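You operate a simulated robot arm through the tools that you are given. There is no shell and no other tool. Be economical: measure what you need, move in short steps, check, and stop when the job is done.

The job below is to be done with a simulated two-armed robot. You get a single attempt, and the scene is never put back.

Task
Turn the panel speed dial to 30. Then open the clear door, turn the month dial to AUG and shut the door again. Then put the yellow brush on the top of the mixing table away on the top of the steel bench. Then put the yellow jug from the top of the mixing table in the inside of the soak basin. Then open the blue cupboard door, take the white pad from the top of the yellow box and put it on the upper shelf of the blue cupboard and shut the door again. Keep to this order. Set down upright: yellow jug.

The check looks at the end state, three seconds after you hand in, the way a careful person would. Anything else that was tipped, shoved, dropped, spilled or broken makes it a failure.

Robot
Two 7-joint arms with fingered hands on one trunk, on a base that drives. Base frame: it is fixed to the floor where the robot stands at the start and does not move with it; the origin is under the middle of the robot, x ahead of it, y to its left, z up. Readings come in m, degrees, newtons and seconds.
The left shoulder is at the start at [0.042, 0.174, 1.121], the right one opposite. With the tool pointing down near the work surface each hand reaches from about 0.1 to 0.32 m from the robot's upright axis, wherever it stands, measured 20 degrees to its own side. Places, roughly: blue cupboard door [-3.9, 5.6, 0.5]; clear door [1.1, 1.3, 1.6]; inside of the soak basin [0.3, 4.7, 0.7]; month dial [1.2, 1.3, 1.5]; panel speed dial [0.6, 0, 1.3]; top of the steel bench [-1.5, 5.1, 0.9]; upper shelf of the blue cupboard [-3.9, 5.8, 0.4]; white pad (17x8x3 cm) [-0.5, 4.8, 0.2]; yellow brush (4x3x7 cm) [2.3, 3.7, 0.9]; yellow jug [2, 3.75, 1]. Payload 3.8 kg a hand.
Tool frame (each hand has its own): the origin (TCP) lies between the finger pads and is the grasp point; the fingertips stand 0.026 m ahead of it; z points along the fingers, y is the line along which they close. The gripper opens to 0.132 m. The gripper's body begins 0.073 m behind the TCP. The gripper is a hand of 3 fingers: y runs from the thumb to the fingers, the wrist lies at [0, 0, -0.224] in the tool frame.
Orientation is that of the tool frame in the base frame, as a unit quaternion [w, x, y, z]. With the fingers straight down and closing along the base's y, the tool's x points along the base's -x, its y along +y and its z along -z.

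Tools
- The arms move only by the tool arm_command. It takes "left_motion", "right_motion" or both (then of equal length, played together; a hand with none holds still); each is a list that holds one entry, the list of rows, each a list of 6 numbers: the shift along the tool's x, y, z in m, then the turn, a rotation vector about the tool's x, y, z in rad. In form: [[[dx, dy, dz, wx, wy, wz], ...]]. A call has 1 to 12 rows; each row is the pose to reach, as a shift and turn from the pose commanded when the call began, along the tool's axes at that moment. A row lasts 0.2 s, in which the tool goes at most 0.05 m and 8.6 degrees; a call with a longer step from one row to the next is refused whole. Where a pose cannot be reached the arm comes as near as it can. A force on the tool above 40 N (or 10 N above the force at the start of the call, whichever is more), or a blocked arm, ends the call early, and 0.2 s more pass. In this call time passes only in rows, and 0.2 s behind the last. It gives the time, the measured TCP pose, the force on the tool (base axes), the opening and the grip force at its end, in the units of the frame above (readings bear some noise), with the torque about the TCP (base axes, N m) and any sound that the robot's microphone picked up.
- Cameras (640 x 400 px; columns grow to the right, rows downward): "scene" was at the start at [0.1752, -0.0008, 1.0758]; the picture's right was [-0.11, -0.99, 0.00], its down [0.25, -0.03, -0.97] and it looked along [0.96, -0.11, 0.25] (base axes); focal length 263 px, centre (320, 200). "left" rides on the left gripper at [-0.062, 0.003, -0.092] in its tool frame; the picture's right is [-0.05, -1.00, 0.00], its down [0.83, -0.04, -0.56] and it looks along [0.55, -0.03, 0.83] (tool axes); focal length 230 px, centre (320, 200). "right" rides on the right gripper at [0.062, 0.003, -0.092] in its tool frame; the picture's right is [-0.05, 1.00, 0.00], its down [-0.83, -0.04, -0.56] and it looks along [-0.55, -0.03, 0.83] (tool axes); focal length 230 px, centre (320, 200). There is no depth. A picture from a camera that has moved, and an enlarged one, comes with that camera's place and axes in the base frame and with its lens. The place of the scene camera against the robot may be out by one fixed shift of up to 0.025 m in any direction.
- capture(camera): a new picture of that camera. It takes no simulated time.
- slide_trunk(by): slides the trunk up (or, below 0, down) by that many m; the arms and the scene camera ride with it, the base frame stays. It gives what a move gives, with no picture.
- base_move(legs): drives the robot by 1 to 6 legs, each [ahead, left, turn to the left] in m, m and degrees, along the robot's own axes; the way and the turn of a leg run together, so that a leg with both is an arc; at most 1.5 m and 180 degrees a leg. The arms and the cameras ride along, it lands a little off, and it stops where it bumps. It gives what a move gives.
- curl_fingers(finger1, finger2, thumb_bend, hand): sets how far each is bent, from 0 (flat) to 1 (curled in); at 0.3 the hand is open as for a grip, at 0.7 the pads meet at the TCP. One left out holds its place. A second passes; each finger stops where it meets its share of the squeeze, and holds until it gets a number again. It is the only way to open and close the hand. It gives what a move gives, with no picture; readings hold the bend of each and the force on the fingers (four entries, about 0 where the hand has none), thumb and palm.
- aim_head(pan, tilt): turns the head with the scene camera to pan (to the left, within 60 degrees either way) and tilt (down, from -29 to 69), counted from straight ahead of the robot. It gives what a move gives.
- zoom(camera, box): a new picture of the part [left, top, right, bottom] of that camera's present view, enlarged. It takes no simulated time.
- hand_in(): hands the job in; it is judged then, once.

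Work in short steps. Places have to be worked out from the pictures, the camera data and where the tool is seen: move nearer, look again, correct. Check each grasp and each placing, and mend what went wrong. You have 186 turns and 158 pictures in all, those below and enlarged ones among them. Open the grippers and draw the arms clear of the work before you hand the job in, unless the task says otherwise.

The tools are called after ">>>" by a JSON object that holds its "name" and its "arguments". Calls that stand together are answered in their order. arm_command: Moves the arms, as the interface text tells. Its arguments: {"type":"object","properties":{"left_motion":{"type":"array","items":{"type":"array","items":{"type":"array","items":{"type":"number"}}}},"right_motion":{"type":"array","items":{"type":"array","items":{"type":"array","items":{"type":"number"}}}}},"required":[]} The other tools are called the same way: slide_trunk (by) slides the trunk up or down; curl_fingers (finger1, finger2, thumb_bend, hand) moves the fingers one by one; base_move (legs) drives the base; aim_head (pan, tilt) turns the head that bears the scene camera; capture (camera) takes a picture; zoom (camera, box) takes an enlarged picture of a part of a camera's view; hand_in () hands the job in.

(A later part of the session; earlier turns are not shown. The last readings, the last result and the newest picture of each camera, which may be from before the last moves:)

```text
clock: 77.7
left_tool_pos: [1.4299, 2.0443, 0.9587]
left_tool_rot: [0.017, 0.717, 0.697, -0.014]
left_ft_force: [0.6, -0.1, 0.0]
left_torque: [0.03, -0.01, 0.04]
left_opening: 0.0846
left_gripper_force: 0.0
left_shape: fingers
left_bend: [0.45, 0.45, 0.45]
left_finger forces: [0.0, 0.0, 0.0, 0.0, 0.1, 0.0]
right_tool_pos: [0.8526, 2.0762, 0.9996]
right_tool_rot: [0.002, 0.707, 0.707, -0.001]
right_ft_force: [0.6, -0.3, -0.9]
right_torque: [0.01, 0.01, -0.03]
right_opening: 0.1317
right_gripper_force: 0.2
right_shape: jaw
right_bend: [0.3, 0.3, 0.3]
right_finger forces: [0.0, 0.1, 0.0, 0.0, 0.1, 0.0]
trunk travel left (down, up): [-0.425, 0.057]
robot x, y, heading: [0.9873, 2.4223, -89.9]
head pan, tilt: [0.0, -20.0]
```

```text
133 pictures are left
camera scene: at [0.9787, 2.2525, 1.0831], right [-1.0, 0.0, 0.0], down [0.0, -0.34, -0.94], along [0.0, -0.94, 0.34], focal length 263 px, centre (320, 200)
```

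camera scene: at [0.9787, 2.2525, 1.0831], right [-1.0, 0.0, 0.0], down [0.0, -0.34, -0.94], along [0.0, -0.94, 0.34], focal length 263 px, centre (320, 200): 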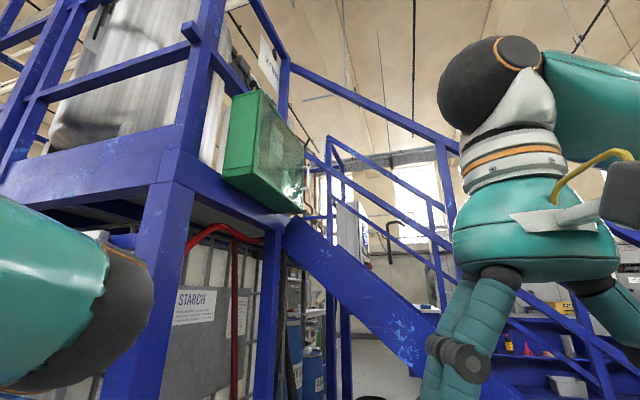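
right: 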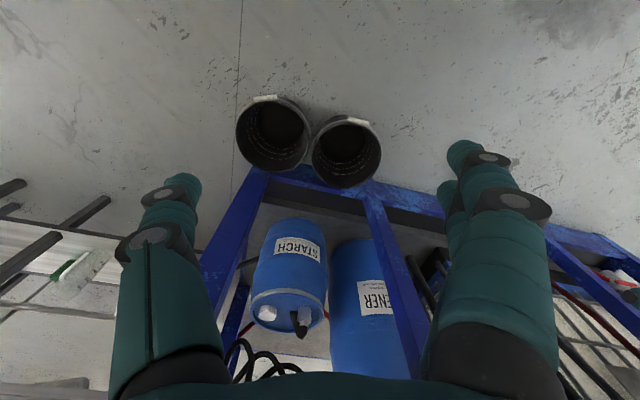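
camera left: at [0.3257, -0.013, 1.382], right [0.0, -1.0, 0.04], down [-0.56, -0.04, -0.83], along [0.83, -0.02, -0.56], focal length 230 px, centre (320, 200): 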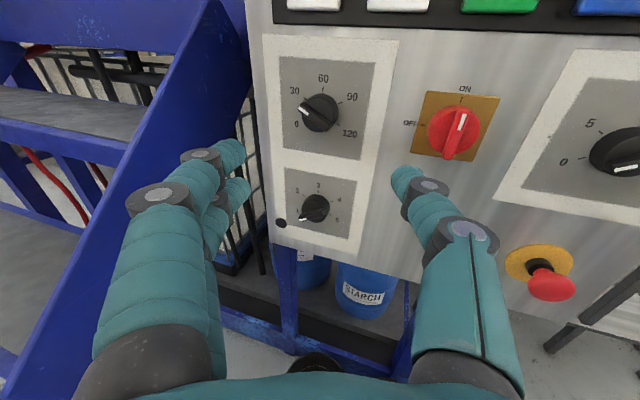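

The clear face actually looks toward -x (x≈1.05, y 1.1–1.5, z 1.45–1.75), with the handle at its far end. I move beside the stairs to see it frontally.

>>> {"name": "base_move", "arguments": {"legs": [[0, -0.75, 0], [0.2, 0, 50]]}}

>>> {"name": "aim_head", "arguments": {"pan": 0, "tilt": -22}}

>>> {"name": "capture", "arguments": {"camera": "scene"}}

```text
clock: 87.0
left_tool_pos: [0.8901, 2.3409, 0.9589]
left_tool_rot: [0.022, 0.357, 0.934, -0.006]
left_ft_force: [0.6, 0.3, -0.1]
left_torque: [0.02, 0.0, 0.0]
left_opening: 0.0847
left_gripper_force: 0.0
left_shape: fingers
left_bend: [0.45, 0.45, 0.45]
left_finger forces: [0.1, 0.0, 0.0, 0.1, 0.0, 0.0]
right_tool_pos: [0.4936, 1.9203, 0.9993]
right_tool_rot: [0.0, 0.344, 0.939, -0.001]
right_ft_force: [-0.5, 0.2, -0.3]
right_torque: [0.03, 0.01, -0.02]
right_opening: 0.1318
right_gripper_force: 0.0
right_shape: jaw
right_bend: [0.3, 0.3, 0.3]
right_finger forces: [0.1, 0.1, 0.1, 0.0, 0.0, 0.0]
trunk travel left (down, up): [-0.425, 0.057]
robot x, y, heading: [0.3151, 2.2461, -40.1]
head pan, tilt: [0.0, -20.0]
```

```text
clock: 87.6
left_tool_pos: [0.8886, 2.3417, 0.958]
left_tool_rot: [0.022, 0.357, 0.934, -0.007]
left_ft_force: [0.6, 1.1, -0.1]
left_torque: [0.0, -0.03, 0.0]
left_opening: 0.0846
left_gripper_force: 0.0
left_shape: fingers
left_bend: [0.45, 0.45, 0.45]
left_finger forces: [0.0, 0.0, 0.0, 0.0, 0.0, 0.0]
right_tool_pos: [0.4929, 1.9197, 1.0001]
right_tool_rot: [0.001, 0.344, 0.939, -0.001]
right_ft_force: [0.2, -0.6, 1.3]
right_torque: [0.03, -0.04, 0.01]
right_opening: 0.1319
right_gripper_force: 0.1
right_shape: jaw
right_bend: [0.3, 0.3, 0.3]
right_finger forces: [0.0, 0.0, 0.1, 0.1, 0.1, 0.1]
trunk travel left (down, up): [-0.425, 0.057]
robot x, y, heading: [0.3161, 2.2428, -40.4]
head pan, tilt: [0.0, -22.0]
```

```text
132 pictures are left
camera scene: at [0.4419, 2.141, 1.0858], right [-0.65, -0.76, 0.0], down [0.29, -0.24, -0.93], along [0.71, -0.6, 0.37], focal length 263 px, centre (320, 200)
```

scene: 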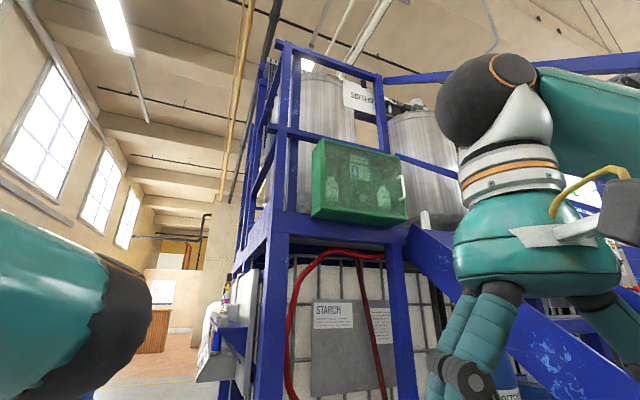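

>>> {"name": "zoom", "arguments": {"camera": "scene", "box": [295, 125, 425, 240]}}

```text
3.48 times, centred on (360, 182) of scene
camera zoom: at [0.4419, 2.141, 1.0858], right [-0.65, -0.76, 0.0], down [0.29, -0.24, -0.93], along [0.71, -0.6, 0.37], focal length 914 px, centre (181, 261)
```

zoom: 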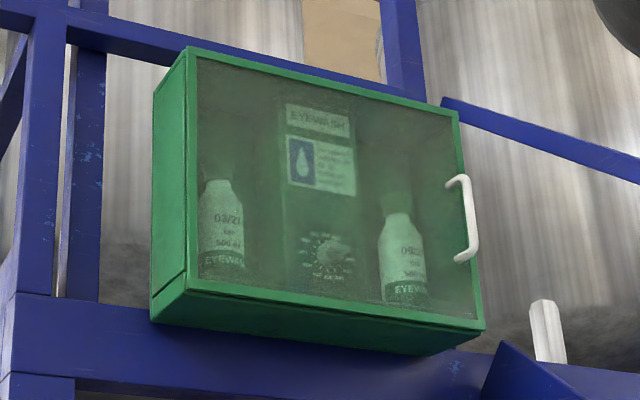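

The whole stair/platform seems turned about -20°, with the cabinet facing its stairs' foot side. I turn square to it and move closer, left of the stairs.

>>> {"name": "base_move", "arguments": {"legs": [[0, 0, 21.4], [0, -0.4, 0]]}}

>>> {"name": "capture", "arguments": {"camera": "scene"}}

```text
clock: 92.8
left_tool_pos: [0.6876, 2.1679, 0.9594]
left_tool_rot: [0.023, 0.176, 0.984, -0.002]
left_ft_force: [0.1, -0.5, -0.4]
left_torque: [0.01, 0.0, 0.02]
left_opening: 0.0844
left_gripper_force: 0.1
left_shape: fingers
left_bend: [0.45, 0.45, 0.45]
left_finger forces: [0.1, 0.0, 0.0, 0.0, 0.0, 0.0]
right_tool_pos: [0.4737, 1.6321, 1.0005]
right_tool_rot: [0.001, 0.162, 0.987, 0.0]
right_ft_force: [-0.5, 1.4, 0.2]
right_torque: [0.02, -0.01, 0.01]
right_opening: 0.1321
right_gripper_force: 0.0
right_shape: jaw
right_bend: [0.3, 0.3, 0.3]
right_finger forces: [0.1, 0.1, 0.0, 0.1, 0.0, 0.1]
trunk travel left (down, up): [-0.425, 0.057]
robot x, y, heading: [0.1874, 1.8702, -18.8]
head pan, tilt: [0.0, -22.0]
```

```text
130 pictures are left
camera scene: at [0.3466, 1.8211, 1.0858], right [-0.32, -0.95, 0.0], down [0.35, -0.12, -0.93], along [0.88, -0.3, 0.37], focal length 263 px, centre (320, 200)
```

scene: 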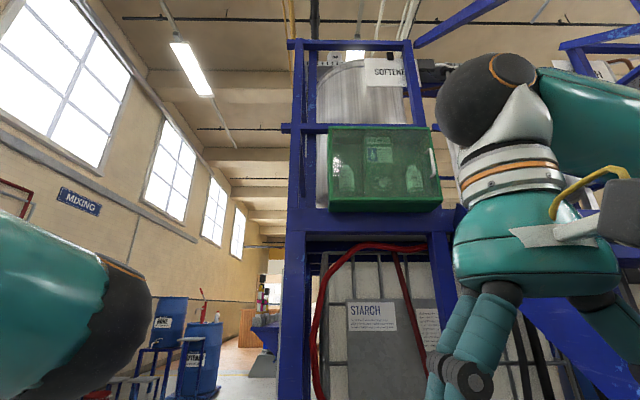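

Now frontal. Zooming on the cabinet.

>>> {"name": "zoom", "arguments": {"camera": "scene", "box": [315, 110, 455, 225]}}

```text
3.48 times, centred on (385, 168) of scene
camera zoom: at [0.3466, 1.8211, 1.0858], right [-0.32, -0.95, 0.0], down [0.35, -0.12, -0.93], along [0.88, -0.3, 0.37], focal length 914 px, centre (94, 313)
```

zoom: 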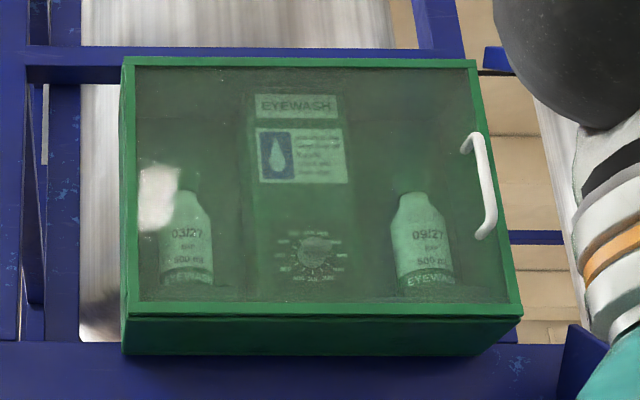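

Cabinet face is ~1.05 m ahead, door 0.41 wide (z 1.445–1.76), handle bar ~[ahead 1.01, left -0.41, z 1.565]. I close in and raise the trunk.

>>> {"name": "base_move", "arguments": {"legs": [[0.38, -0.12, 0]]}}

>>> {"name": "slide_trunk", "arguments": {"by": 0.05}}

>>> {"name": "capture", "arguments": {"camera": "scene"}}

```text
clock: 95.3
left_tool_pos: [1.0039, 1.9395, 0.9593]
left_tool_rot: [0.025, 0.177, 0.984, -0.004]
left_ft_force: [-0.1, 0.0, -0.6]
left_torque: [-0.01, 0.02, 0.04]
left_opening: 0.0847
left_gripper_force: 0.0
left_shape: fingers
left_bend: [0.45, 0.45, 0.45]
left_finger forces: [0.0, 0.0, 0.1, 0.0, 0.1, 0.1]
right_tool_pos: [0.7888, 1.402, 1.005]
right_tool_rot: [0.01, 0.165, 0.986, -0.005]
right_ft_force: [0.7, -0.3, -0.4]
right_torque: [0.0, -0.01, 0.0]
right_opening: 0.1321
right_gripper_force: 0.1
right_shape: jaw
right_bend: [0.3, 0.3, 0.3]
right_finger forces: [0.0, 0.1, 0.0, 0.0, 0.1, 0.0]
trunk travel left (down, up): [-0.425, 0.057]
robot x, y, heading: [0.5069, 1.6362, -18.9]
head pan, tilt: [0.0, -22.0]
stopped in leg 1: the robot was blocked; the commanded pose is now the measured one
```

```text
clock: 96.2
left_tool_pos: [1.0083, 1.9334, 1.0078]
left_tool_rot: [0.021, 0.177, 0.984, -0.002]
left_ft_force: [0.2, 0.4, -0.2]
left_torque: [-0.01, 0.0, 0.0]
left_opening: 0.0844
left_gripper_force: 0.0
left_shape: fingers
left_bend: [0.45, 0.45, 0.45]
left_finger forces: [0.0, 0.0, 0.1, 0.1, 0.0, 0.0]
right_tool_pos: [0.7937, 1.3969, 1.0512]
right_tool_rot: [0.002, 0.165, 0.986, -0.002]
right_ft_force: [0.2, -0.5, 1.0]
right_torque: [-0.01, 0.02, 0.0]
right_opening: 0.1319
right_gripper_force: 0.1
right_shape: jaw
right_bend: [0.3, 0.3, 0.3]
right_finger forces: [0.0, 0.0, 0.1, 0.0, 0.0, 0.0]
trunk travel left (down, up): [-0.475, 0.007]
robot x, y, heading: [0.5063, 1.6345, -18.8]
head pan, tilt: [0.0, -22.0]
```

```text
128 pictures are left
camera scene: at [0.6716, 1.5854, 1.1552], right [-0.32, -0.95, 0.0], down [0.35, -0.12, -0.93], along [0.88, -0.3, 0.37], focal length 263 px, centre (320, 200)
```

scene: 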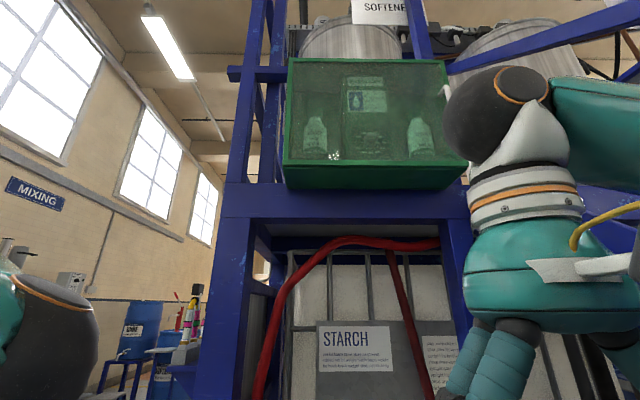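

Face is ~0.68 ahead of the robot, handle at about ahead 0.63, left -0.29, z 1.565. I raise the right hand and pitch it forward to a pre-grasp pose.

>>> {"name": "arm_command", "arguments": {"right_motion": [[[-0.0167, -0.0132, -0.0428, 0, -0.1309, 0], [-0.0333, -0.0263, -0.0857, 0, -0.2618, 0], [-0.05, -0.0395, -0.1285, 0, -0.3927, 0], [-0.0667, -0.0527, -0.1713, 0, -0.5236, 0], [-0.0833, -0.0658, -0.2142, 0, -0.6545, 0], [-0.1, -0.079, -0.257, 0, -0.7854, 0], [-0.1167, -0.0922, -0.2998, 0, -0.9163, 0], [-0.1333, -0.1053, -0.3427, 0, -1.0472, 0], [-0.15, -0.1185, -0.3855, 0, -1.1781, 0], [-0.1667, -0.1317, -0.4283, 0, -1.309, 0], [-0.1833, -0.1448, -0.4712, 0, -1.4399, 0], [-0.2, -0.158, -0.514, 0, -1.5708, 0]]]}}

>>> {"name": "capture", "arguments": {"camera": "scene"}}

>>> {"name": "capture", "arguments": {"camera": "right"}}

```text
clock: 99.0
left_tool_pos: [1.0161, 1.9392, 1.0045]
left_tool_rot: [0.019, 0.174, 0.985, -0.003]
left_ft_force: [-0.1, 0.1, 0.5]
left_torque: [-0.02, 0.01, -0.01]
left_opening: 0.0846
left_gripper_force: 0.1
left_shape: fingers
left_bend: [0.45, 0.45, 0.45]
left_finger forces: [0.0, 0.1, 0.0, 0.1, 0.1, 0.1]
right_tool_pos: [0.9724, 1.1989, 1.5315]
right_tool_rot: [0.678, 0.101, 0.72, -0.11]
right_ft_force: [-0.1, 0.0, 0.7]
right_torque: [0.0, 0.0, 0.01]
right_opening: 0.1319
right_gripper_force: 0.0
right_shape: jaw
right_bend: [0.3, 0.3, 0.3]
right_finger forces: [0.0, 0.0, 0.0, 0.1, 0.0, 0.0]
trunk travel left (down, up): [-0.475, 0.007]
robot x, y, heading: [0.5065, 1.6318, -18.4]
head pan, tilt: [0.0, -22.0]
stopped in row 12 (right hand): the arm was blocked; the commanded pose is now the measured one
```

```text
127 pictures are left
camera scene: at [0.6833, 1.5883, 1.1545], right [-0.32, -0.95, 0.0], down [0.35, -0.12, -0.93], along [0.88, -0.29, 0.37], focal length 263 px, centre (320, 200)
```

scene: 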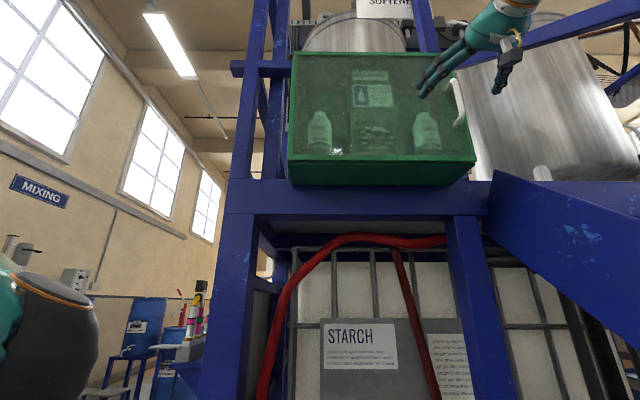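

```text
126 pictures are left
camera right: at [0.8808, 1.2273, 1.4757], right [0.3, 0.95, 0.03], down [-0.49, 0.12, 0.86], along [0.82, -0.27, 0.51], focal length 230 px, centre (320, 200)
```

right: 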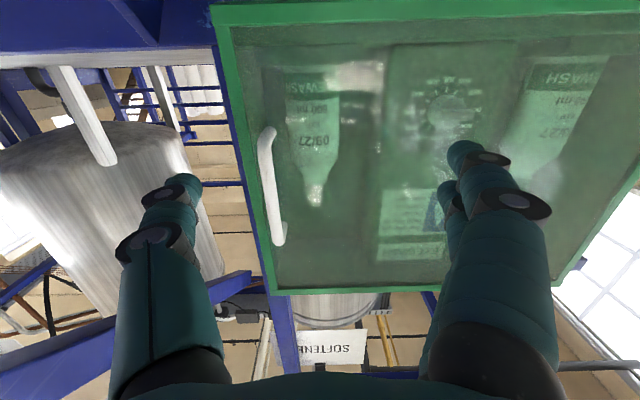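

Handle bar is about 5 cm ahead, 3.6 cm right and 2 cm above the TCP. I shift right first, then forward, and look.

>>> {"name": "arm_command", "arguments": {"right_motion": [[[-0.015, -0.018, 0, 0, 0, 0], [-0.02, -0.036, 0, 0, 0, 0], [-0.02, -0.036, 0.02, 0, 0, 0]]]}}

>>> {"name": "capture", "arguments": {"camera": "right"}}

```text
clock: 100.0
left_tool_pos: [1.0134, 1.9427, 1.0094]
left_tool_rot: [0.023, 0.174, 0.984, -0.005]
left_ft_force: [-0.3, 0.4, 0.0]
left_torque: [-0.03, -0.03, 0.01]
left_opening: 0.0845
left_gripper_force: 0.0
left_shape: fingers
left_bend: [0.45, 0.45, 0.45]
left_finger forces: [0.1, 0.1, 0.0, 0.0, 0.0, 0.1]
right_tool_pos: [0.9867, 1.172, 1.5463]
right_tool_rot: [0.674, 0.092, 0.725, -0.106]
right_ft_force: [-0.4, -0.1, 0.1]
right_torque: [0.02, 0.02, -0.01]
right_opening: 0.1319
right_gripper_force: 0.0
right_shape: jaw
right_bend: [0.3, 0.3, 0.3]
right_finger forces: [0.0, 0.0, 0.0, 0.1, 0.0, 0.0]
trunk travel left (down, up): [-0.475, 0.007]
robot x, y, heading: [0.5076, 1.6399, -18.4]
head pan, tilt: [0.0, -22.0]
stopped in row 3 (right hand): the arm was blocked; the commanded pose is now the measured one
```

```text
125 pictures are left
camera right: at [0.8944, 1.1992, 1.4919], right [0.28, 0.96, 0.02], down [-0.48, 0.12, 0.87], along [0.83, -0.25, 0.5], focal length 230 px, centre (320, 200)
```

right: 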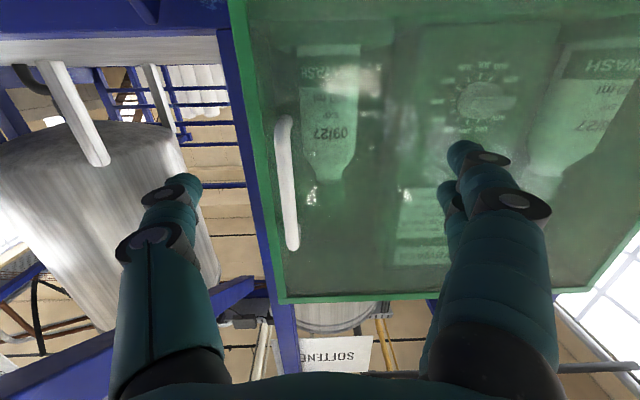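

Something blocks the arm, likely the elbow; I look right with the head.

>>> {"name": "aim_head", "arguments": {"pan": -50, "tilt": -25}}

>>> {"name": "capture", "arguments": {"camera": "scene"}}

```text
clock: 101.2
left_tool_pos: [1.0139, 1.9411, 1.0039]
left_tool_rot: [0.018, 0.175, 0.984, -0.006]
left_ft_force: [-0.4, 0.5, 0.1]
left_torque: [-0.01, 0.01, 0.01]
left_opening: 0.085
left_gripper_force: 0.1
left_shape: fingers
left_bend: [0.45, 0.45, 0.45]
left_finger forces: [0.0, 0.0, 0.0, 0.0, 0.1, 0.0]
right_tool_pos: [0.9848, 1.1701, 1.5483]
right_tool_rot: [0.676, 0.094, 0.723, -0.107]
right_ft_force: [0.0, 0.9, -0.2]
right_torque: [0.02, -0.03, 0.04]
right_opening: 0.1319
right_gripper_force: 0.0
right_shape: jaw
right_bend: [0.3, 0.3, 0.3]
right_finger forces: [0.1, 0.0, 0.0, 0.2, 0.0, 0.0]
trunk travel left (down, up): [-0.475, 0.007]
robot x, y, heading: [0.5031, 1.6379, -18.3]
head pan, tilt: [-50.0, -25.0]
```

```text
124 pictures are left
camera scene: at [0.6369, 1.5503, 1.1588], right [-0.93, -0.37, 0.01], down [0.15, -0.4, -0.91], along [0.34, -0.84, 0.42], focal length 263 px, centre (320, 200)
```

scene: 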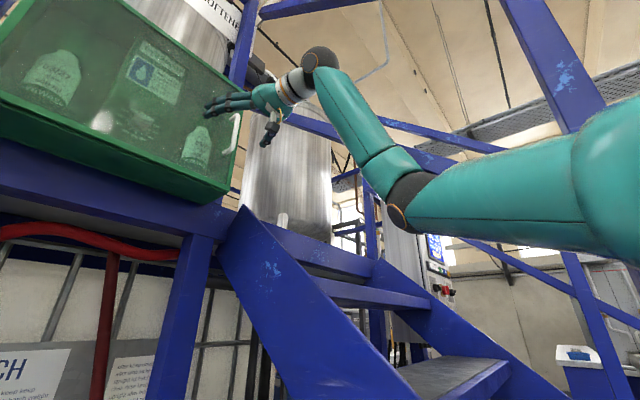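

The upper arm presses on the near stair handrail. I shift the base left and back a bit, then re-extend the arm.

>>> {"name": "base_move", "arguments": {"legs": [[-0.07, 0.06, 0]]}}

>>> {"name": "arm_command", "arguments": {"right_motion": [[[-0.005, -0.025, 0.01, 0, 0, 0], [-0.01, -0.05, 0.02, 0, 0, 0], [-0.01, -0.07, 0.04, 0, 0, 0], [-0.01, -0.08, 0.06, 0, 0, 0]]]}}

>>> {"name": "capture", "arguments": {"camera": "right"}}

```text
clock: 102.4
left_tool_pos: [0.9618, 2.0159, 1.0075]
left_tool_rot: [0.02, 0.176, 0.984, -0.003]
left_ft_force: [-1.2, 0.5, -0.2]
left_torque: [0.01, 0.04, 0.0]
left_opening: 0.0846
left_gripper_force: 0.1
left_shape: fingers
left_bend: [0.45, 0.45, 0.45]
left_finger forces: [0.0, 0.1, 0.0, 0.1, 0.0, 0.1]
right_tool_pos: [0.9261, 1.2377, 1.5502]
right_tool_rot: [0.678, 0.1, 0.72, -0.108]
right_ft_force: [-0.2, 0.0, 0.1]
right_torque: [0.01, 0.0, 0.07]
right_opening: 0.132
right_gripper_force: 0.1
right_shape: jaw
right_bend: [0.3, 0.3, 0.3]
right_finger forces: [0.0, 0.0, 0.0, 0.1, 0.0, 0.0]
trunk travel left (down, up): [-0.475, 0.007]
robot x, y, heading: [0.4589, 1.7188, -18.6]
head pan, tilt: [-50.0, -25.0]
```

```text
clock: 103.4
left_tool_pos: [0.9585, 2.0164, 1.0092]
left_tool_rot: [0.022, 0.175, 0.984, -0.003]
left_ft_force: [0.1, 0.4, 0.5]
left_torque: [-0.01, 0.02, 0.02]
left_opening: 0.0847
left_gripper_force: 0.1
left_shape: fingers
left_bend: [0.45, 0.45, 0.45]
left_finger forces: [0.1, 0.1, 0.0, 0.0, 0.0, 0.1]
right_tool_pos: [0.9576, 1.145, 1.5593]
right_tool_rot: [0.679, 0.099, 0.719, -0.107]
right_ft_force: [0.0, -0.3, 0.4]
right_torque: [0.0, 0.01, 0.01]
right_opening: 0.132
right_gripper_force: 0.0
right_shape: jaw
right_bend: [0.3, 0.3, 0.3]
right_finger forces: [0.0, 0.0, 0.0, 0.0, 0.0, 0.1]
trunk travel left (down, up): [-0.475, 0.007]
robot x, y, heading: [0.4588, 1.7175, -18.7]
head pan, tilt: [-50.0, -25.0]
```

```text
123 pictures are left
camera right: at [0.8678, 1.173, 1.5028], right [0.29, 0.96, 0.03], down [-0.49, 0.12, 0.86], along [0.82, -0.27, 0.51], focal length 230 px, centre (320, 200)
```

right: 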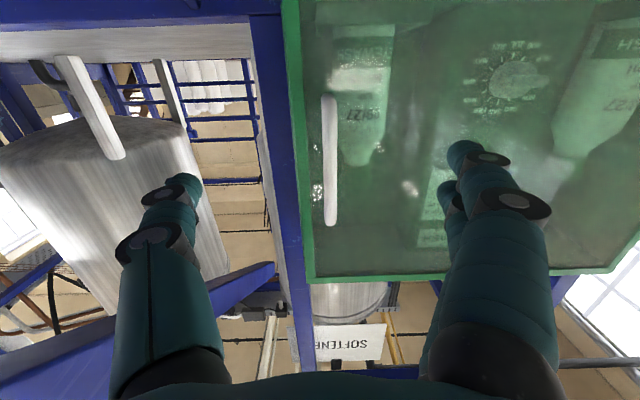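

Handle refined to [1.053, 1.123, 1.576], about 9.7 cm ahead. I advance 8.5 cm.

>>> {"name": "arm_command", "arguments": {"right_motion": [[[-0.007, 0.004, 0.03, 0, 0, 0], [-0.014, 0.008, 0.06, 0, 0, 0], [-0.02, 0.01, 0.085, 0, 0, 0]]]}}

>>> {"name": "capture", "arguments": {"camera": "right"}}

```text
clock: 104.2
left_tool_pos: [0.9589, 2.016, 1.0096]
left_tool_rot: [0.023, 0.175, 0.984, -0.003]
left_ft_force: [0.3, -0.7, -0.9]
left_torque: [0.02, 0.01, 0.01]
left_opening: 0.0847
left_gripper_force: 0.1
left_shape: fingers
left_bend: [0.45, 0.45, 0.45]
left_finger forces: [0.1, 0.1, 0.0, 0.1, 0.1, 0.1]
right_tool_pos: [1.0253, 1.1313, 1.5724]
right_tool_rot: [0.679, 0.099, 0.719, -0.108]
right_ft_force: [-0.5, -0.1, -0.6]
right_torque: [0.01, 0.01, -0.02]
right_opening: 0.1319
right_gripper_force: 0.0
right_shape: jaw
right_bend: [0.3, 0.3, 0.3]
right_finger forces: [0.1, 0.0, 0.1, 0.0, 0.0, 0.0]
right hand out of reach, approached as far as the arm can: row 3
trunk travel left (down, up): [-0.475, 0.007]
robot x, y, heading: [0.458, 1.7199, -18.5]
head pan, tilt: [-50.0, -25.0]
```

```text
122 pictures are left
camera right: at [0.9349, 1.1605, 1.5158], right [0.29, 0.96, 0.03], down [-0.5, 0.12, 0.86], along [0.82, -0.27, 0.51], focal length 230 px, centre (320, 200)
```

right: 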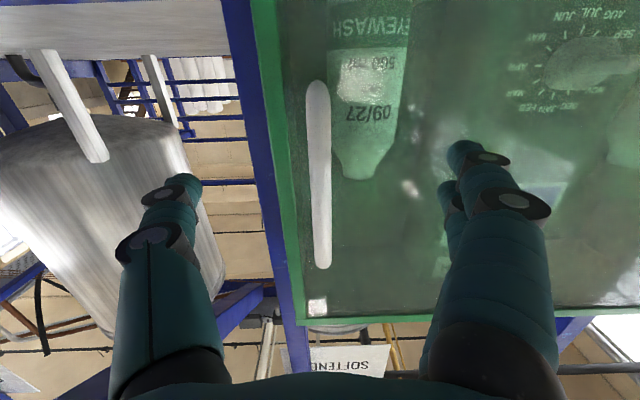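

Arm is at its limit; the handle is centred. I nudge the base 3 cm forward to get the bar between the pads.

>>> {"name": "base_move", "arguments": {"legs": [[0.03, 0, 0]]}}

>>> {"name": "capture", "arguments": {"camera": "right"}}

```text
clock: 105.1
left_tool_pos: [0.9883, 2.0071, 1.009]
left_tool_rot: [0.021, 0.175, 0.984, -0.002]
left_ft_force: [-0.7, -0.4, -0.5]
left_torque: [0.0, 0.03, -0.02]
left_opening: 0.0845
left_gripper_force: 0.0
left_shape: fingers
left_bend: [0.45, 0.45, 0.45]
left_finger forces: [0.0, 0.0, 0.0, 0.1, 0.1, 0.0]
right_tool_pos: [1.0558, 1.1229, 1.5705]
right_tool_rot: [0.679, 0.1, 0.719, -0.107]
right_ft_force: [-0.1, 0.3, -0.1]
right_torque: [0.04, -0.05, 0.08]
right_opening: 0.1318
right_gripper_force: 0.0
right_shape: jaw
right_bend: [0.3, 0.3, 0.3]
right_finger forces: [0.1, 1.1, 0.0, 0.0, 0.0, 0.0]
trunk travel left (down, up): [-0.475, 0.007]
robot x, y, heading: [0.4826, 1.7096, -18.5]
head pan, tilt: [-50.0, -25.0]
```

```text
121 pictures are left
camera right: at [0.9657, 1.152, 1.5144], right [0.29, 0.96, 0.03], down [-0.49, 0.12, 0.86], along [0.82, -0.27, 0.51], focal length 230 px, centre (320, 200)
```

right: 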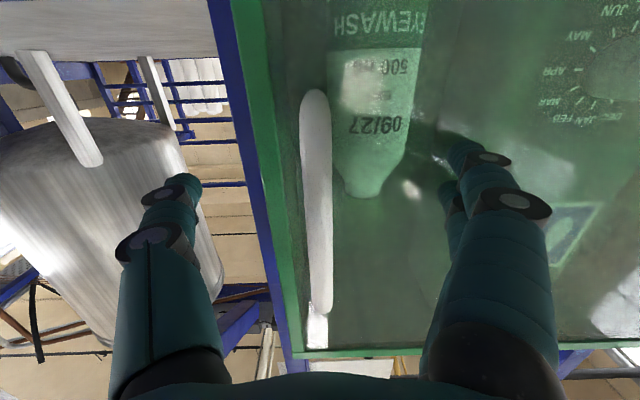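

One finger just touches the glass; the bar is at the pads. I back 6 mm and close the hand.

>>> {"name": "arm_command", "arguments": {"right_motion": [[[0, 0, -0.006, 0, 0, 0]]]}}

>>> {"name": "curl_fingers", "arguments": {"hand": "right", "finger1": 0.7, "finger2": 0.7, "thumb_bend": 0.7}}

>>> {"name": "capture", "arguments": {"camera": "right"}}

```text
clock: 105.5
left_tool_pos: [0.9871, 2.0063, 1.0091]
left_tool_rot: [0.023, 0.176, 0.984, -0.003]
left_ft_force: [0.3, -0.7, -0.3]
left_torque: [0.01, 0.01, -0.02]
left_opening: 0.0845
left_gripper_force: 0.0
left_shape: fingers
left_bend: [0.45, 0.45, 0.45]
left_finger forces: [0.1, 0.1, 0.1, 0.0, 0.0, 0.0]
right_tool_pos: [1.0497, 1.1238, 1.5711]
right_tool_rot: [0.679, 0.1, 0.719, -0.108]
right_ft_force: [-1.2, 0.2, -0.7]
right_torque: [-0.04, 0.01, 0.0]
right_opening: 0.1322
right_gripper_force: 0.0
right_shape: jaw
right_bend: [0.3, 0.3, 0.3]
right_finger forces: [0.0, 0.1, 0.1, 0.0, 0.0, 0.1]
trunk travel left (down, up): [-0.475, 0.007]
robot x, y, heading: [0.4875, 1.7041, -18.7]
head pan, tilt: [-50.0, -25.0]
```

```text
clock: 106.5
left_tool_pos: [0.9873, 2.0069, 1.0088]
left_tool_rot: [0.023, 0.175, 0.984, -0.002]
left_ft_force: [-0.4, 1.1, 1.7]
left_torque: [-0.03, -0.02, -0.01]
left_opening: 0.0847
left_gripper_force: 0.0
left_shape: fingers
left_bend: [0.45, 0.45, 0.45]
left_finger forces: [0.0, 0.0, 0.0, 0.0, 0.0, 0.0]
right_tool_pos: [1.0503, 1.1252, 1.5704]
right_tool_rot: [0.679, 0.1, 0.719, -0.107]
right_ft_force: [0.2, -0.1, 0.8]
right_torque: [-0.03, -0.02, -0.01]
right_opening: 0.006
right_gripper_force: 0.1
right_shape: fingers
right_bend: [0.7, 0.7, 0.7]
right_finger forces: [0.0, 0.0, 0.1, 0.1, 0.0, 0.1]
trunk travel left (down, up): [-0.475, 0.007]
robot x, y, heading: [0.4913, 1.7048, -18.6]
head pan, tilt: [-50.0, -25.0]
```

```text
120 pictures are left
camera right: at [0.9589, 1.1533, 1.5152], right [0.29, 0.96, 0.03], down [-0.49, 0.12, 0.86], along [0.82, -0.27, 0.51], focal length 230 px, centre (320, 200)
```

right: 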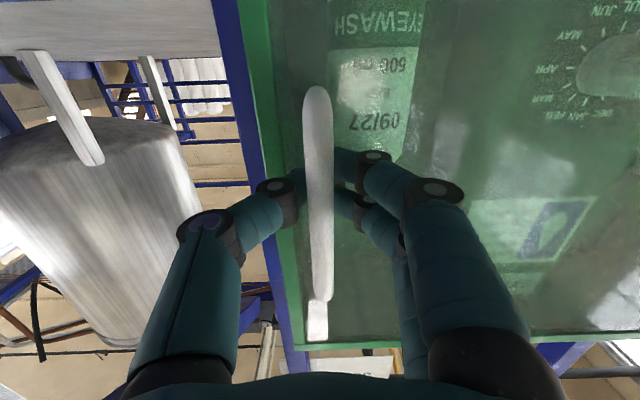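

The fingers are hooked closed behind the bar — a loose hook, good for pulling. I pull with the base back 15 cm along the door's arc.

>>> {"name": "base_move", "arguments": {"legs": [[-0.08, 0.008, 0], [-0.08, 0.025, 0]]}}

>>> {"name": "capture", "arguments": {"camera": "right"}}

>>> {"name": "capture", "arguments": {"camera": "scene"}}

```text
clock: 108.2
left_tool_pos: [0.8467, 2.0885, 1.0086]
left_tool_rot: [0.022, 0.175, 0.984, -0.003]
left_ft_force: [-0.5, 0.6, -0.7]
left_torque: [0.01, 0.0, -0.01]
left_opening: 0.0844
left_gripper_force: 0.1
left_shape: fingers
left_bend: [0.45, 0.45, 0.45]
left_finger forces: [0.1, 0.1, 0.1, 0.0, 0.1, 0.0]
right_tool_pos: [0.9098, 1.2086, 1.5694]
right_tool_rot: [0.677, 0.099, 0.721, -0.108]
right_ft_force: [3.0, 2.5, -2.4]
right_torque: [-0.02, 0.0, -0.09]
right_opening: 0.0086
right_gripper_force: 2.8
right_shape: fingers
right_bend: [0.68, 0.69, 0.7]
right_finger forces: [2.9, 1.9, 0.0, 0.0, 0.9, 0.0]
trunk travel left (down, up): [-0.475, 0.007]
robot x, y, heading: [0.3497, 1.7875, -18.5]
head pan, tilt: [-50.0, -25.0]
```

```text
119 pictures are left
camera right: at [0.8191, 1.2361, 1.5143], right [0.29, 0.96, 0.03], down [-0.49, 0.12, 0.86], along [0.82, -0.27, 0.51], focal length 230 px, centre (320, 200)
```

right: 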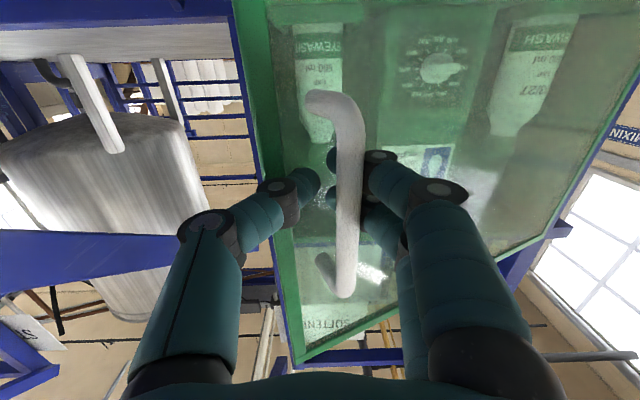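

```text
118 pictures are left
camera scene: at [0.468, 1.6971, 1.1592], right [-0.93, -0.37, 0.0], down [0.15, -0.39, -0.91], along [0.33, -0.84, 0.42], focal length 263 px, centre (320, 200)
```

scene: 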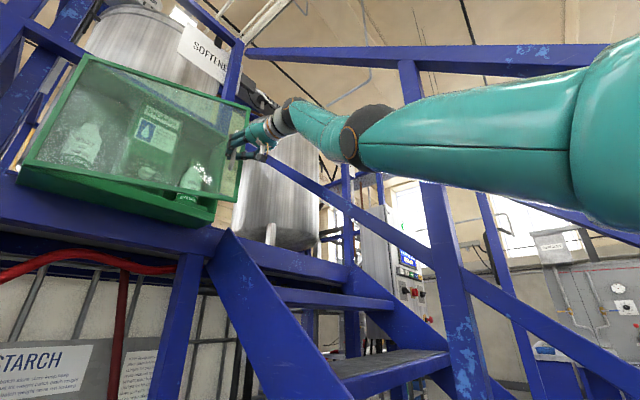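

The door is opening (~25°). I continue the arc to ~45°.

>>> {"name": "base_move", "arguments": {"legs": [[-0.055, 0.035, 0], [-0.05, 0.045, 0]]}}

>>> {"name": "capture", "arguments": {"camera": "right"}}

>>> {"name": "capture", "arguments": {"camera": "scene"}}

```text
clock: 109.9
left_tool_pos: [0.7735, 2.1984, 1.0085]
left_tool_rot: [0.022, 0.176, 0.984, -0.003]
left_ft_force: [-0.6, -0.3, 0.3]
left_torque: [-0.03, 0.02, 0.01]
left_opening: 0.0847
left_gripper_force: 0.1
left_shape: fingers
left_bend: [0.45, 0.45, 0.45]
left_finger forces: [0.0, 0.1, 0.0, 0.0, 0.0, 0.0]
right_tool_pos: [0.8361, 1.3167, 1.572]
right_tool_rot: [0.679, 0.099, 0.72, -0.107]
right_ft_force: [7.9, 3.3, 1.3]
right_torque: [0.02, -0.04, -0.09]
right_opening: 0.0099
right_gripper_force: 4.5
right_shape: fingers
right_bend: [0.67, 0.67, 0.7]
right_finger forces: [5.0, 3.6, 0.0, 0.0, 0.6, 0.0]
trunk travel left (down, up): [-0.475, 0.007]
robot x, y, heading: [0.276, 1.8962, -18.4]
head pan, tilt: [-50.0, -25.0]
```

```text
117 pictures are left
camera right: at [0.7459, 1.346, 1.5153], right [0.29, 0.96, 0.03], down [-0.49, 0.12, 0.86], along [0.82, -0.27, 0.51], focal length 230 px, centre (320, 200)
```

right: 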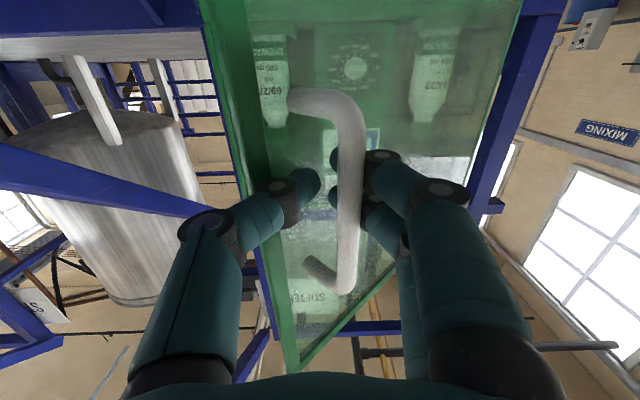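

```text
116 pictures are left
camera scene: at [0.395, 1.8063, 1.1594], right [-0.93, -0.37, 0.0], down [0.15, -0.39, -0.91], along [0.33, -0.84, 0.42], focal length 263 px, centre (320, 200)
```

scene: 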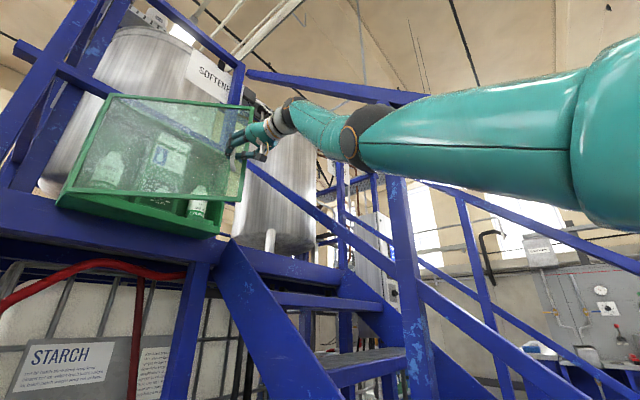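

Door at ~45°. I release the handle to see whether it stays.

>>> {"name": "curl_fingers", "arguments": {"hand": "right", "finger1": 0.35, "finger2": 0.35, "thumb_bend": 0.35}}

>>> {"name": "arm_command", "arguments": {"right_motion": [[[0, 0, -0.03, 0, 0, 0], [0, 0, -0.06, 0, 0, 0], [0, -0.01, -0.09, 0, 0, 0], [0, -0.06, -0.09, 0, 0, 0], [0, -0.1, -0.09, 0, 0, 0]]]}}

>>> {"name": "capture", "arguments": {"camera": "right"}}

```text
clock: 110.9
left_tool_pos: [0.7723, 2.1977, 1.0084]
left_tool_rot: [0.023, 0.176, 0.984, -0.003]
left_ft_force: [-0.4, -0.1, -0.5]
left_torque: [-0.02, 0.02, 0.01]
left_opening: 0.0845
left_gripper_force: 0.0
left_shape: fingers
left_bend: [0.45, 0.45, 0.45]
left_finger forces: [0.0, 0.0, 0.1, 0.0, 0.1, 0.1]
right_tool_pos: [0.8359, 1.3154, 1.5713]
right_tool_rot: [0.678, 0.099, 0.72, -0.107]
right_ft_force: [0.6, -0.5, -0.1]
right_torque: [0.0, -0.02, 0.01]
right_opening: 0.1177
right_gripper_force: 0.0
right_shape: fingers
right_bend: [0.35, 0.35, 0.35]
right_finger forces: [0.0, 0.1, 0.1, 0.0, 0.1, 0.1]
trunk travel left (down, up): [-0.475, 0.007]
robot x, y, heading: [0.2739, 1.8958, -18.6]
head pan, tilt: [-50.0, -25.0]
```

```text
clock: 112.1
left_tool_pos: [0.7711, 2.1981, 1.0092]
left_tool_rot: [0.022, 0.175, 0.984, -0.002]
left_ft_force: [-0.9, 1.1, -0.2]
left_torque: [0.01, -0.02, -0.01]
left_opening: 0.0844
left_gripper_force: 0.0
left_shape: fingers
left_bend: [0.45, 0.45, 0.45]
left_finger forces: [0.0, 0.0, 0.0, 0.0, 0.0, 0.0]
right_tool_pos: [0.7195, 1.2452, 1.5791]
right_tool_rot: [0.679, 0.099, 0.72, -0.107]
right_ft_force: [-0.7, -0.6, -0.2]
right_torque: [0.0, -0.02, 0.0]
right_opening: 0.1177
right_gripper_force: 0.0
right_shape: fingers
right_bend: [0.35, 0.35, 0.35]
right_finger forces: [0.1, 0.1, 0.1, 0.0, 0.0, 0.0]
trunk travel left (down, up): [-0.475, 0.007]
robot x, y, heading: [0.2731, 1.8972, -18.8]
head pan, tilt: [-50.0, -25.0]
```

```text
115 pictures are left
camera right: at [0.6284, 1.2746, 1.5235], right [0.29, 0.96, 0.03], down [-0.49, 0.12, 0.86], along [0.82, -0.27, 0.51], focal length 230 px, centre (320, 200)
```

right: 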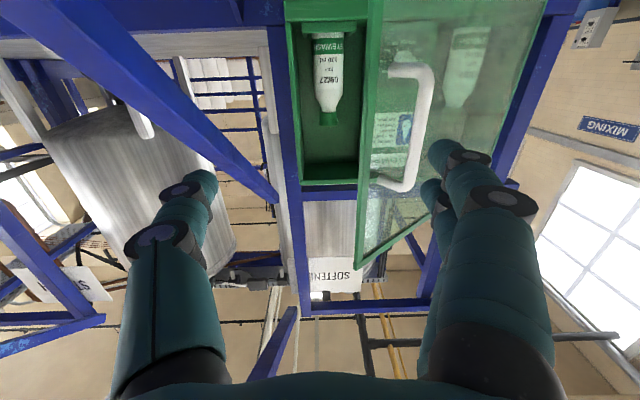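

The door stays put. I close the fist and place its tip just inside the door's free edge.

>>> {"name": "curl_fingers", "arguments": {"hand": "right", "finger1": 0.7, "finger2": 0.7, "thumb_bend": 0.7}}

>>> {"name": "arm_command", "arguments": {"right_motion": [[[0, 0.005, 0.04, 0, 0, 0], [0, 0.01, 0.08, 0, 0, 0], [0, 0.01, 0.12, 0, 0, 0]]]}}

>>> {"name": "capture", "arguments": {"camera": "right"}}

```text
clock: 113.1
left_tool_pos: [0.7729, 2.1966, 1.0084]
left_tool_rot: [0.023, 0.175, 0.984, -0.001]
left_ft_force: [0.6, 0.4, 0.0]
left_torque: [0.04, 0.02, 0.0]
left_opening: 0.0846
left_gripper_force: 0.1
left_shape: fingers
left_bend: [0.45, 0.45, 0.45]
left_finger forces: [0.0, 0.0, 0.0, 0.1, 0.0, 0.0]
right_tool_pos: [0.7199, 1.2466, 1.5803]
right_tool_rot: [0.678, 0.099, 0.72, -0.106]
right_ft_force: [1.0, -0.5, -0.4]
right_torque: [0.02, 0.0, 0.04]
right_opening: 0.0062
right_gripper_force: 0.0
right_shape: fingers
right_bend: [0.7, 0.7, 0.7]
right_finger forces: [0.0, 0.0, 0.0, 0.1, 0.1, 0.1]
trunk travel left (down, up): [-0.475, 0.007]
robot x, y, heading: [0.2739, 1.8949, -18.3]
head pan, tilt: [-50.0, -25.0]
```

```text
clock: 113.9
left_tool_pos: [0.772, 2.1973, 1.0095]
left_tool_rot: [0.022, 0.175, 0.984, -0.003]
left_ft_force: [-0.3, 0.3, 0.3]
left_torque: [-0.01, 0.0, 0.02]
left_opening: 0.0846
left_gripper_force: 0.0
left_shape: fingers
left_bend: [0.45, 0.45, 0.45]
left_finger forces: [0.0, 0.0, 0.0, 0.1, 0.0, 0.1]
right_tool_pos: [0.7927, 1.2447, 1.5572]
right_tool_rot: [0.678, 0.1, 0.72, -0.108]
right_ft_force: [0.5, -0.4, 0.9]
right_torque: [-0.04, 0.01, 0.01]
right_opening: 0.006
right_gripper_force: 0.0
right_shape: fingers
right_bend: [0.7, 0.7, 0.7]
right_finger forces: [0.1, 0.1, 0.0, 0.0, 0.0, 0.1]
right hand out of reach, approached as far as the arm can: row 2, 3
trunk travel left (down, up): [-0.475, 0.007]
robot x, y, heading: [0.2737, 1.8997, -18.7]
head pan, tilt: [-50.0, -25.0]
```

```text
114 pictures are left
camera right: at [0.7026, 1.2736, 1.5019], right [0.29, 0.96, 0.03], down [-0.49, 0.12, 0.86], along [0.82, -0.27, 0.51], focal length 230 px, centre (320, 200)
```

right: 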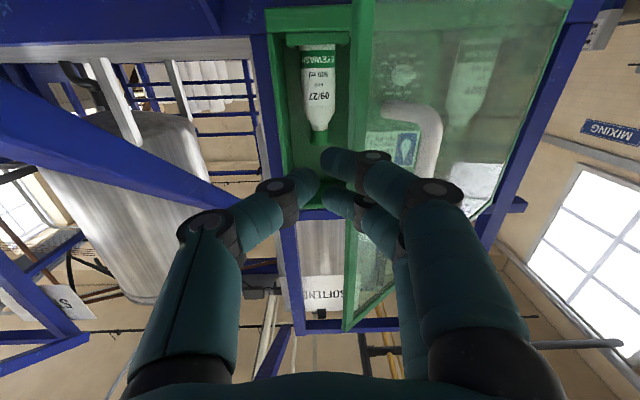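

The arm is at its limit; I use the base to bring the fist tip past the edge.

>>> {"name": "base_move", "arguments": {"legs": [[0.075, -0.012, 0]]}}

>>> {"name": "capture", "arguments": {"camera": "right"}}

```text
clock: 114.9
left_tool_pos: [0.8369, 2.1591, 1.0107]
left_tool_rot: [0.023, 0.175, 0.984, -0.002]
left_ft_force: [-0.6, -0.7, 0.1]
left_torque: [-0.01, 0.01, 0.04]
left_opening: 0.0847
left_gripper_force: 0.0
left_shape: fingers
left_bend: [0.45, 0.45, 0.45]
left_finger forces: [0.0, 0.0, 0.1, 0.0, 0.0, 0.1]
right_tool_pos: [0.8562, 1.2052, 1.5575]
right_tool_rot: [0.679, 0.101, 0.719, -0.108]
right_ft_force: [-13.4, -10.9, 0.5]
right_torque: [0.0, 0.0, 0.13]
right_opening: 0.0008
right_gripper_force: 9.1
right_shape: fingers
right_bend: [0.71, 0.71, 0.7]
right_finger forces: [8.2, 9.4, 0.0, 0.0, 0.1, 0.1]
trunk travel left (down, up): [-0.475, 0.007]
robot x, y, heading: [0.3385, 1.8638, -18.5]
head pan, tilt: [-50.0, -25.0]
```

```text
113 pictures are left
camera right: at [0.7661, 1.2339, 1.5011], right [0.29, 0.96, 0.04], down [-0.5, 0.12, 0.86], along [0.82, -0.27, 0.51], focal length 230 px, centre (320, 200)
```

right: 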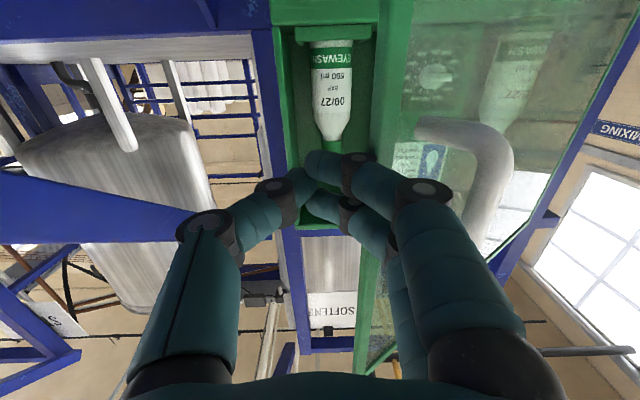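

The finger knuckles press the edge; I need to be 4–5 cm further right before going in.

>>> {"name": "base_move", "arguments": {"legs": [[-0.03, -0.02, 0], [0.0, -0.03, 0], [0.065, 0, 0]]}}

>>> {"name": "capture", "arguments": {"camera": "right"}}

```text
clock: 116.9
left_tool_pos: [0.8569, 2.1033, 1.0101]
left_tool_rot: [0.024, 0.176, 0.984, -0.003]
left_ft_force: [-0.8, -0.4, 0.5]
left_torque: [0.03, 0.01, -0.01]
left_opening: 0.0845
left_gripper_force: 0.1
left_shape: fingers
left_bend: [0.45, 0.45, 0.45]
left_finger forces: [0.1, 0.0, 0.1, 0.0, 0.0, 0.0]
right_tool_pos: [0.8755, 1.1493, 1.5582]
right_tool_rot: [0.679, 0.101, 0.719, -0.108]
right_ft_force: [-0.3, 0.3, -0.1]
right_torque: [-0.02, -0.03, 0.03]
right_opening: 0.0055
right_gripper_force: 0.0
right_shape: fingers
right_bend: [0.7, 0.7, 0.7]
right_finger forces: [0.0, 0.0, 0.1, 0.0, 0.0, 0.0]
trunk travel left (down, up): [-0.475, 0.007]
robot x, y, heading: [0.3581, 1.8052, -18.5]
head pan, tilt: [-50.0, -25.0]
```

```text
112 pictures are left
camera right: at [0.7844, 1.178, 1.5022], right [0.29, 0.96, 0.03], down [-0.49, 0.12, 0.86], along [0.82, -0.27, 0.51], focal length 230 px, centre (320, 200)
```

right: 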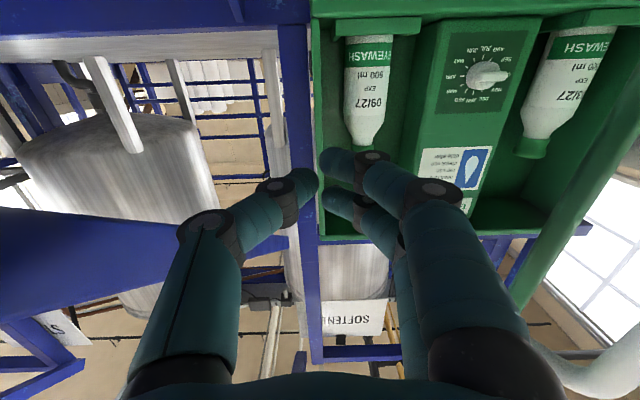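

The door has swung wider and the hand is now inside it. I check from the scene camera.

>>> {"name": "aim_head", "arguments": {"pan": -5, "tilt": -25}}

>>> {"name": "capture", "arguments": {"camera": "scene"}}

```text
clock: 118.1
left_tool_pos: [0.8542, 2.1018, 1.0089]
left_tool_rot: [0.023, 0.175, 0.984, -0.002]
left_ft_force: [0.1, -0.5, 0.0]
left_torque: [0.0, 0.01, -0.01]
left_opening: 0.0847
left_gripper_force: 0.1
left_shape: fingers
left_bend: [0.45, 0.45, 0.45]
left_finger forces: [0.0, 0.0, 0.1, 0.1, 0.1, 0.1]
right_tool_pos: [0.8756, 1.1491, 1.5571]
right_tool_rot: [0.678, 0.101, 0.72, -0.108]
right_ft_force: [0.3, 0.5, 0.3]
right_torque: [0.0, -0.01, 0.02]
right_opening: 0.0057
right_gripper_force: 0.0
right_shape: fingers
right_bend: [0.7, 0.7, 0.7]
right_finger forces: [0.0, 0.0, 0.1, 0.0, 0.0, 0.0]
trunk travel left (down, up): [-0.475, 0.007]
robot x, y, heading: [0.3583, 1.8046, -18.3]
head pan, tilt: [-5.0, -25.0]
```

```text
111 pictures are left
camera scene: at [0.5161, 1.749, 1.1593], right [-0.4, -0.92, 0.0], down [0.39, -0.17, -0.91], along [0.83, -0.36, 0.42], focal length 263 px, centre (320, 200)
```

scene: 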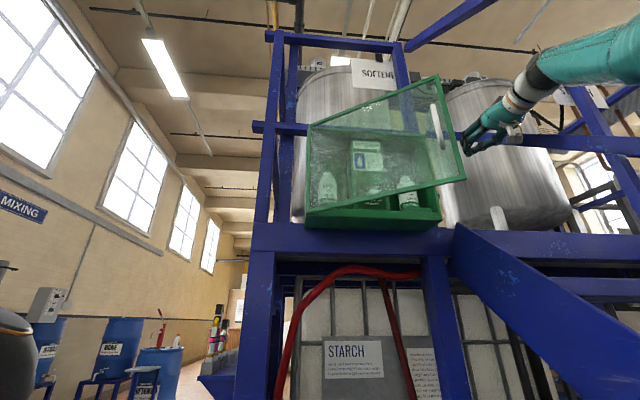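

Door is now ~36° with the fist inside its edge. I sweep left along the door's arc to swing it past 90°.

>>> {"name": "arm_command", "arguments": {"right_motion": [[[0, 0.045, -0.015, 0, 0, 0], [0, 0.08, -0.04, 0, 0, 0], [0, 0.115, -0.068, 0, 0, 0], [0, 0.15, -0.1, 0, 0, 0], [0, 0.184, -0.124, 0, 0, 0], [0, 0.22, -0.145, 0, 0, 0], [0, 0.259, -0.162, 0, 0, 0], [0, 0.298, -0.175, 0, 0, 0], [0, 0.339, -0.184, 0, 0, 0], [0, 0.381, -0.1885, 0, 0, 0], [0, 0.423, -0.1885, 0, 0, 0]]]}}

>>> {"name": "capture", "arguments": {"camera": "scene"}}

>>> {"name": "capture", "arguments": {"camera": "right"}}

```text
clock: 120.5
left_tool_pos: [0.8552, 2.1052, 1.0074]
left_tool_rot: [0.023, 0.175, 0.984, -0.003]
left_ft_force: [0.8, -0.7, 0.0]
left_torque: [-0.01, -0.02, -0.01]
left_opening: 0.0846
left_gripper_force: 0.0
left_shape: fingers
left_bend: [0.45, 0.45, 0.45]
left_finger forces: [0.0, 0.0, 0.1, 0.1, 0.0, 0.0]
right_tool_pos: [0.8183, 1.6114, 1.5601]
right_tool_rot: [0.678, 0.1, 0.72, -0.109]
right_ft_force: [0.3, 0.5, -0.1]
right_torque: [-0.04, 0.0, -0.03]
right_opening: 0.0057
right_gripper_force: 0.1
right_shape: fingers
right_bend: [0.7, 0.7, 0.7]
right_finger forces: [0.0, 0.0, 0.1, 0.0, 0.1, 0.0]
trunk travel left (down, up): [-0.475, 0.007]
robot x, y, heading: [0.3549, 1.8045, -18.7]
head pan, tilt: [-5.0, -25.0]
```

```text
110 pictures are left
camera scene: at [0.5163, 1.7504, 1.1594], right [-0.4, -0.92, 0.0], down [0.39, -0.17, -0.91], along [0.83, -0.36, 0.42], focal length 263 px, centre (320, 200)
```

scene: 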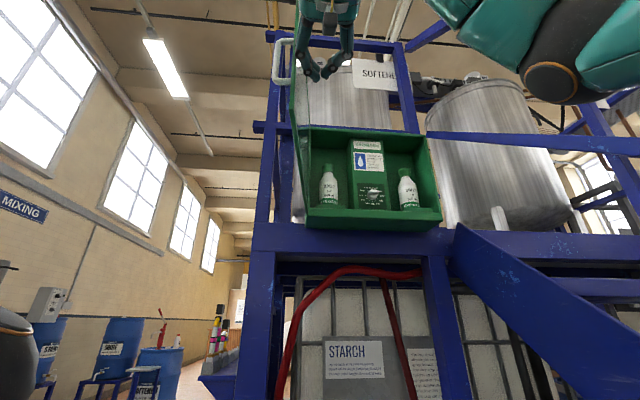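

```text
109 pictures are left
camera right: at [0.7285, 1.6401, 1.5039], right [0.29, 0.96, 0.03], down [-0.49, 0.12, 0.86], along [0.82, -0.27, 0.51], focal length 230 px, centre (320, 200)
```

right: 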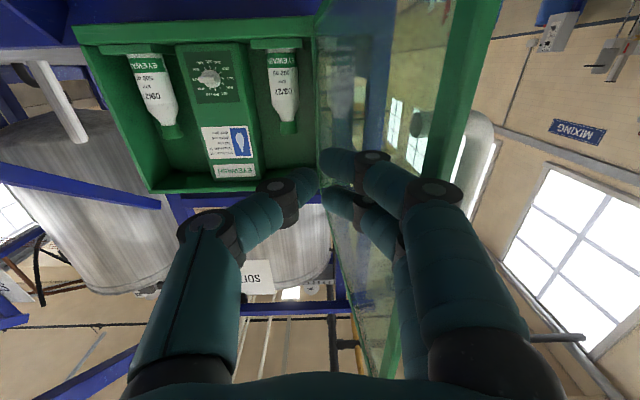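

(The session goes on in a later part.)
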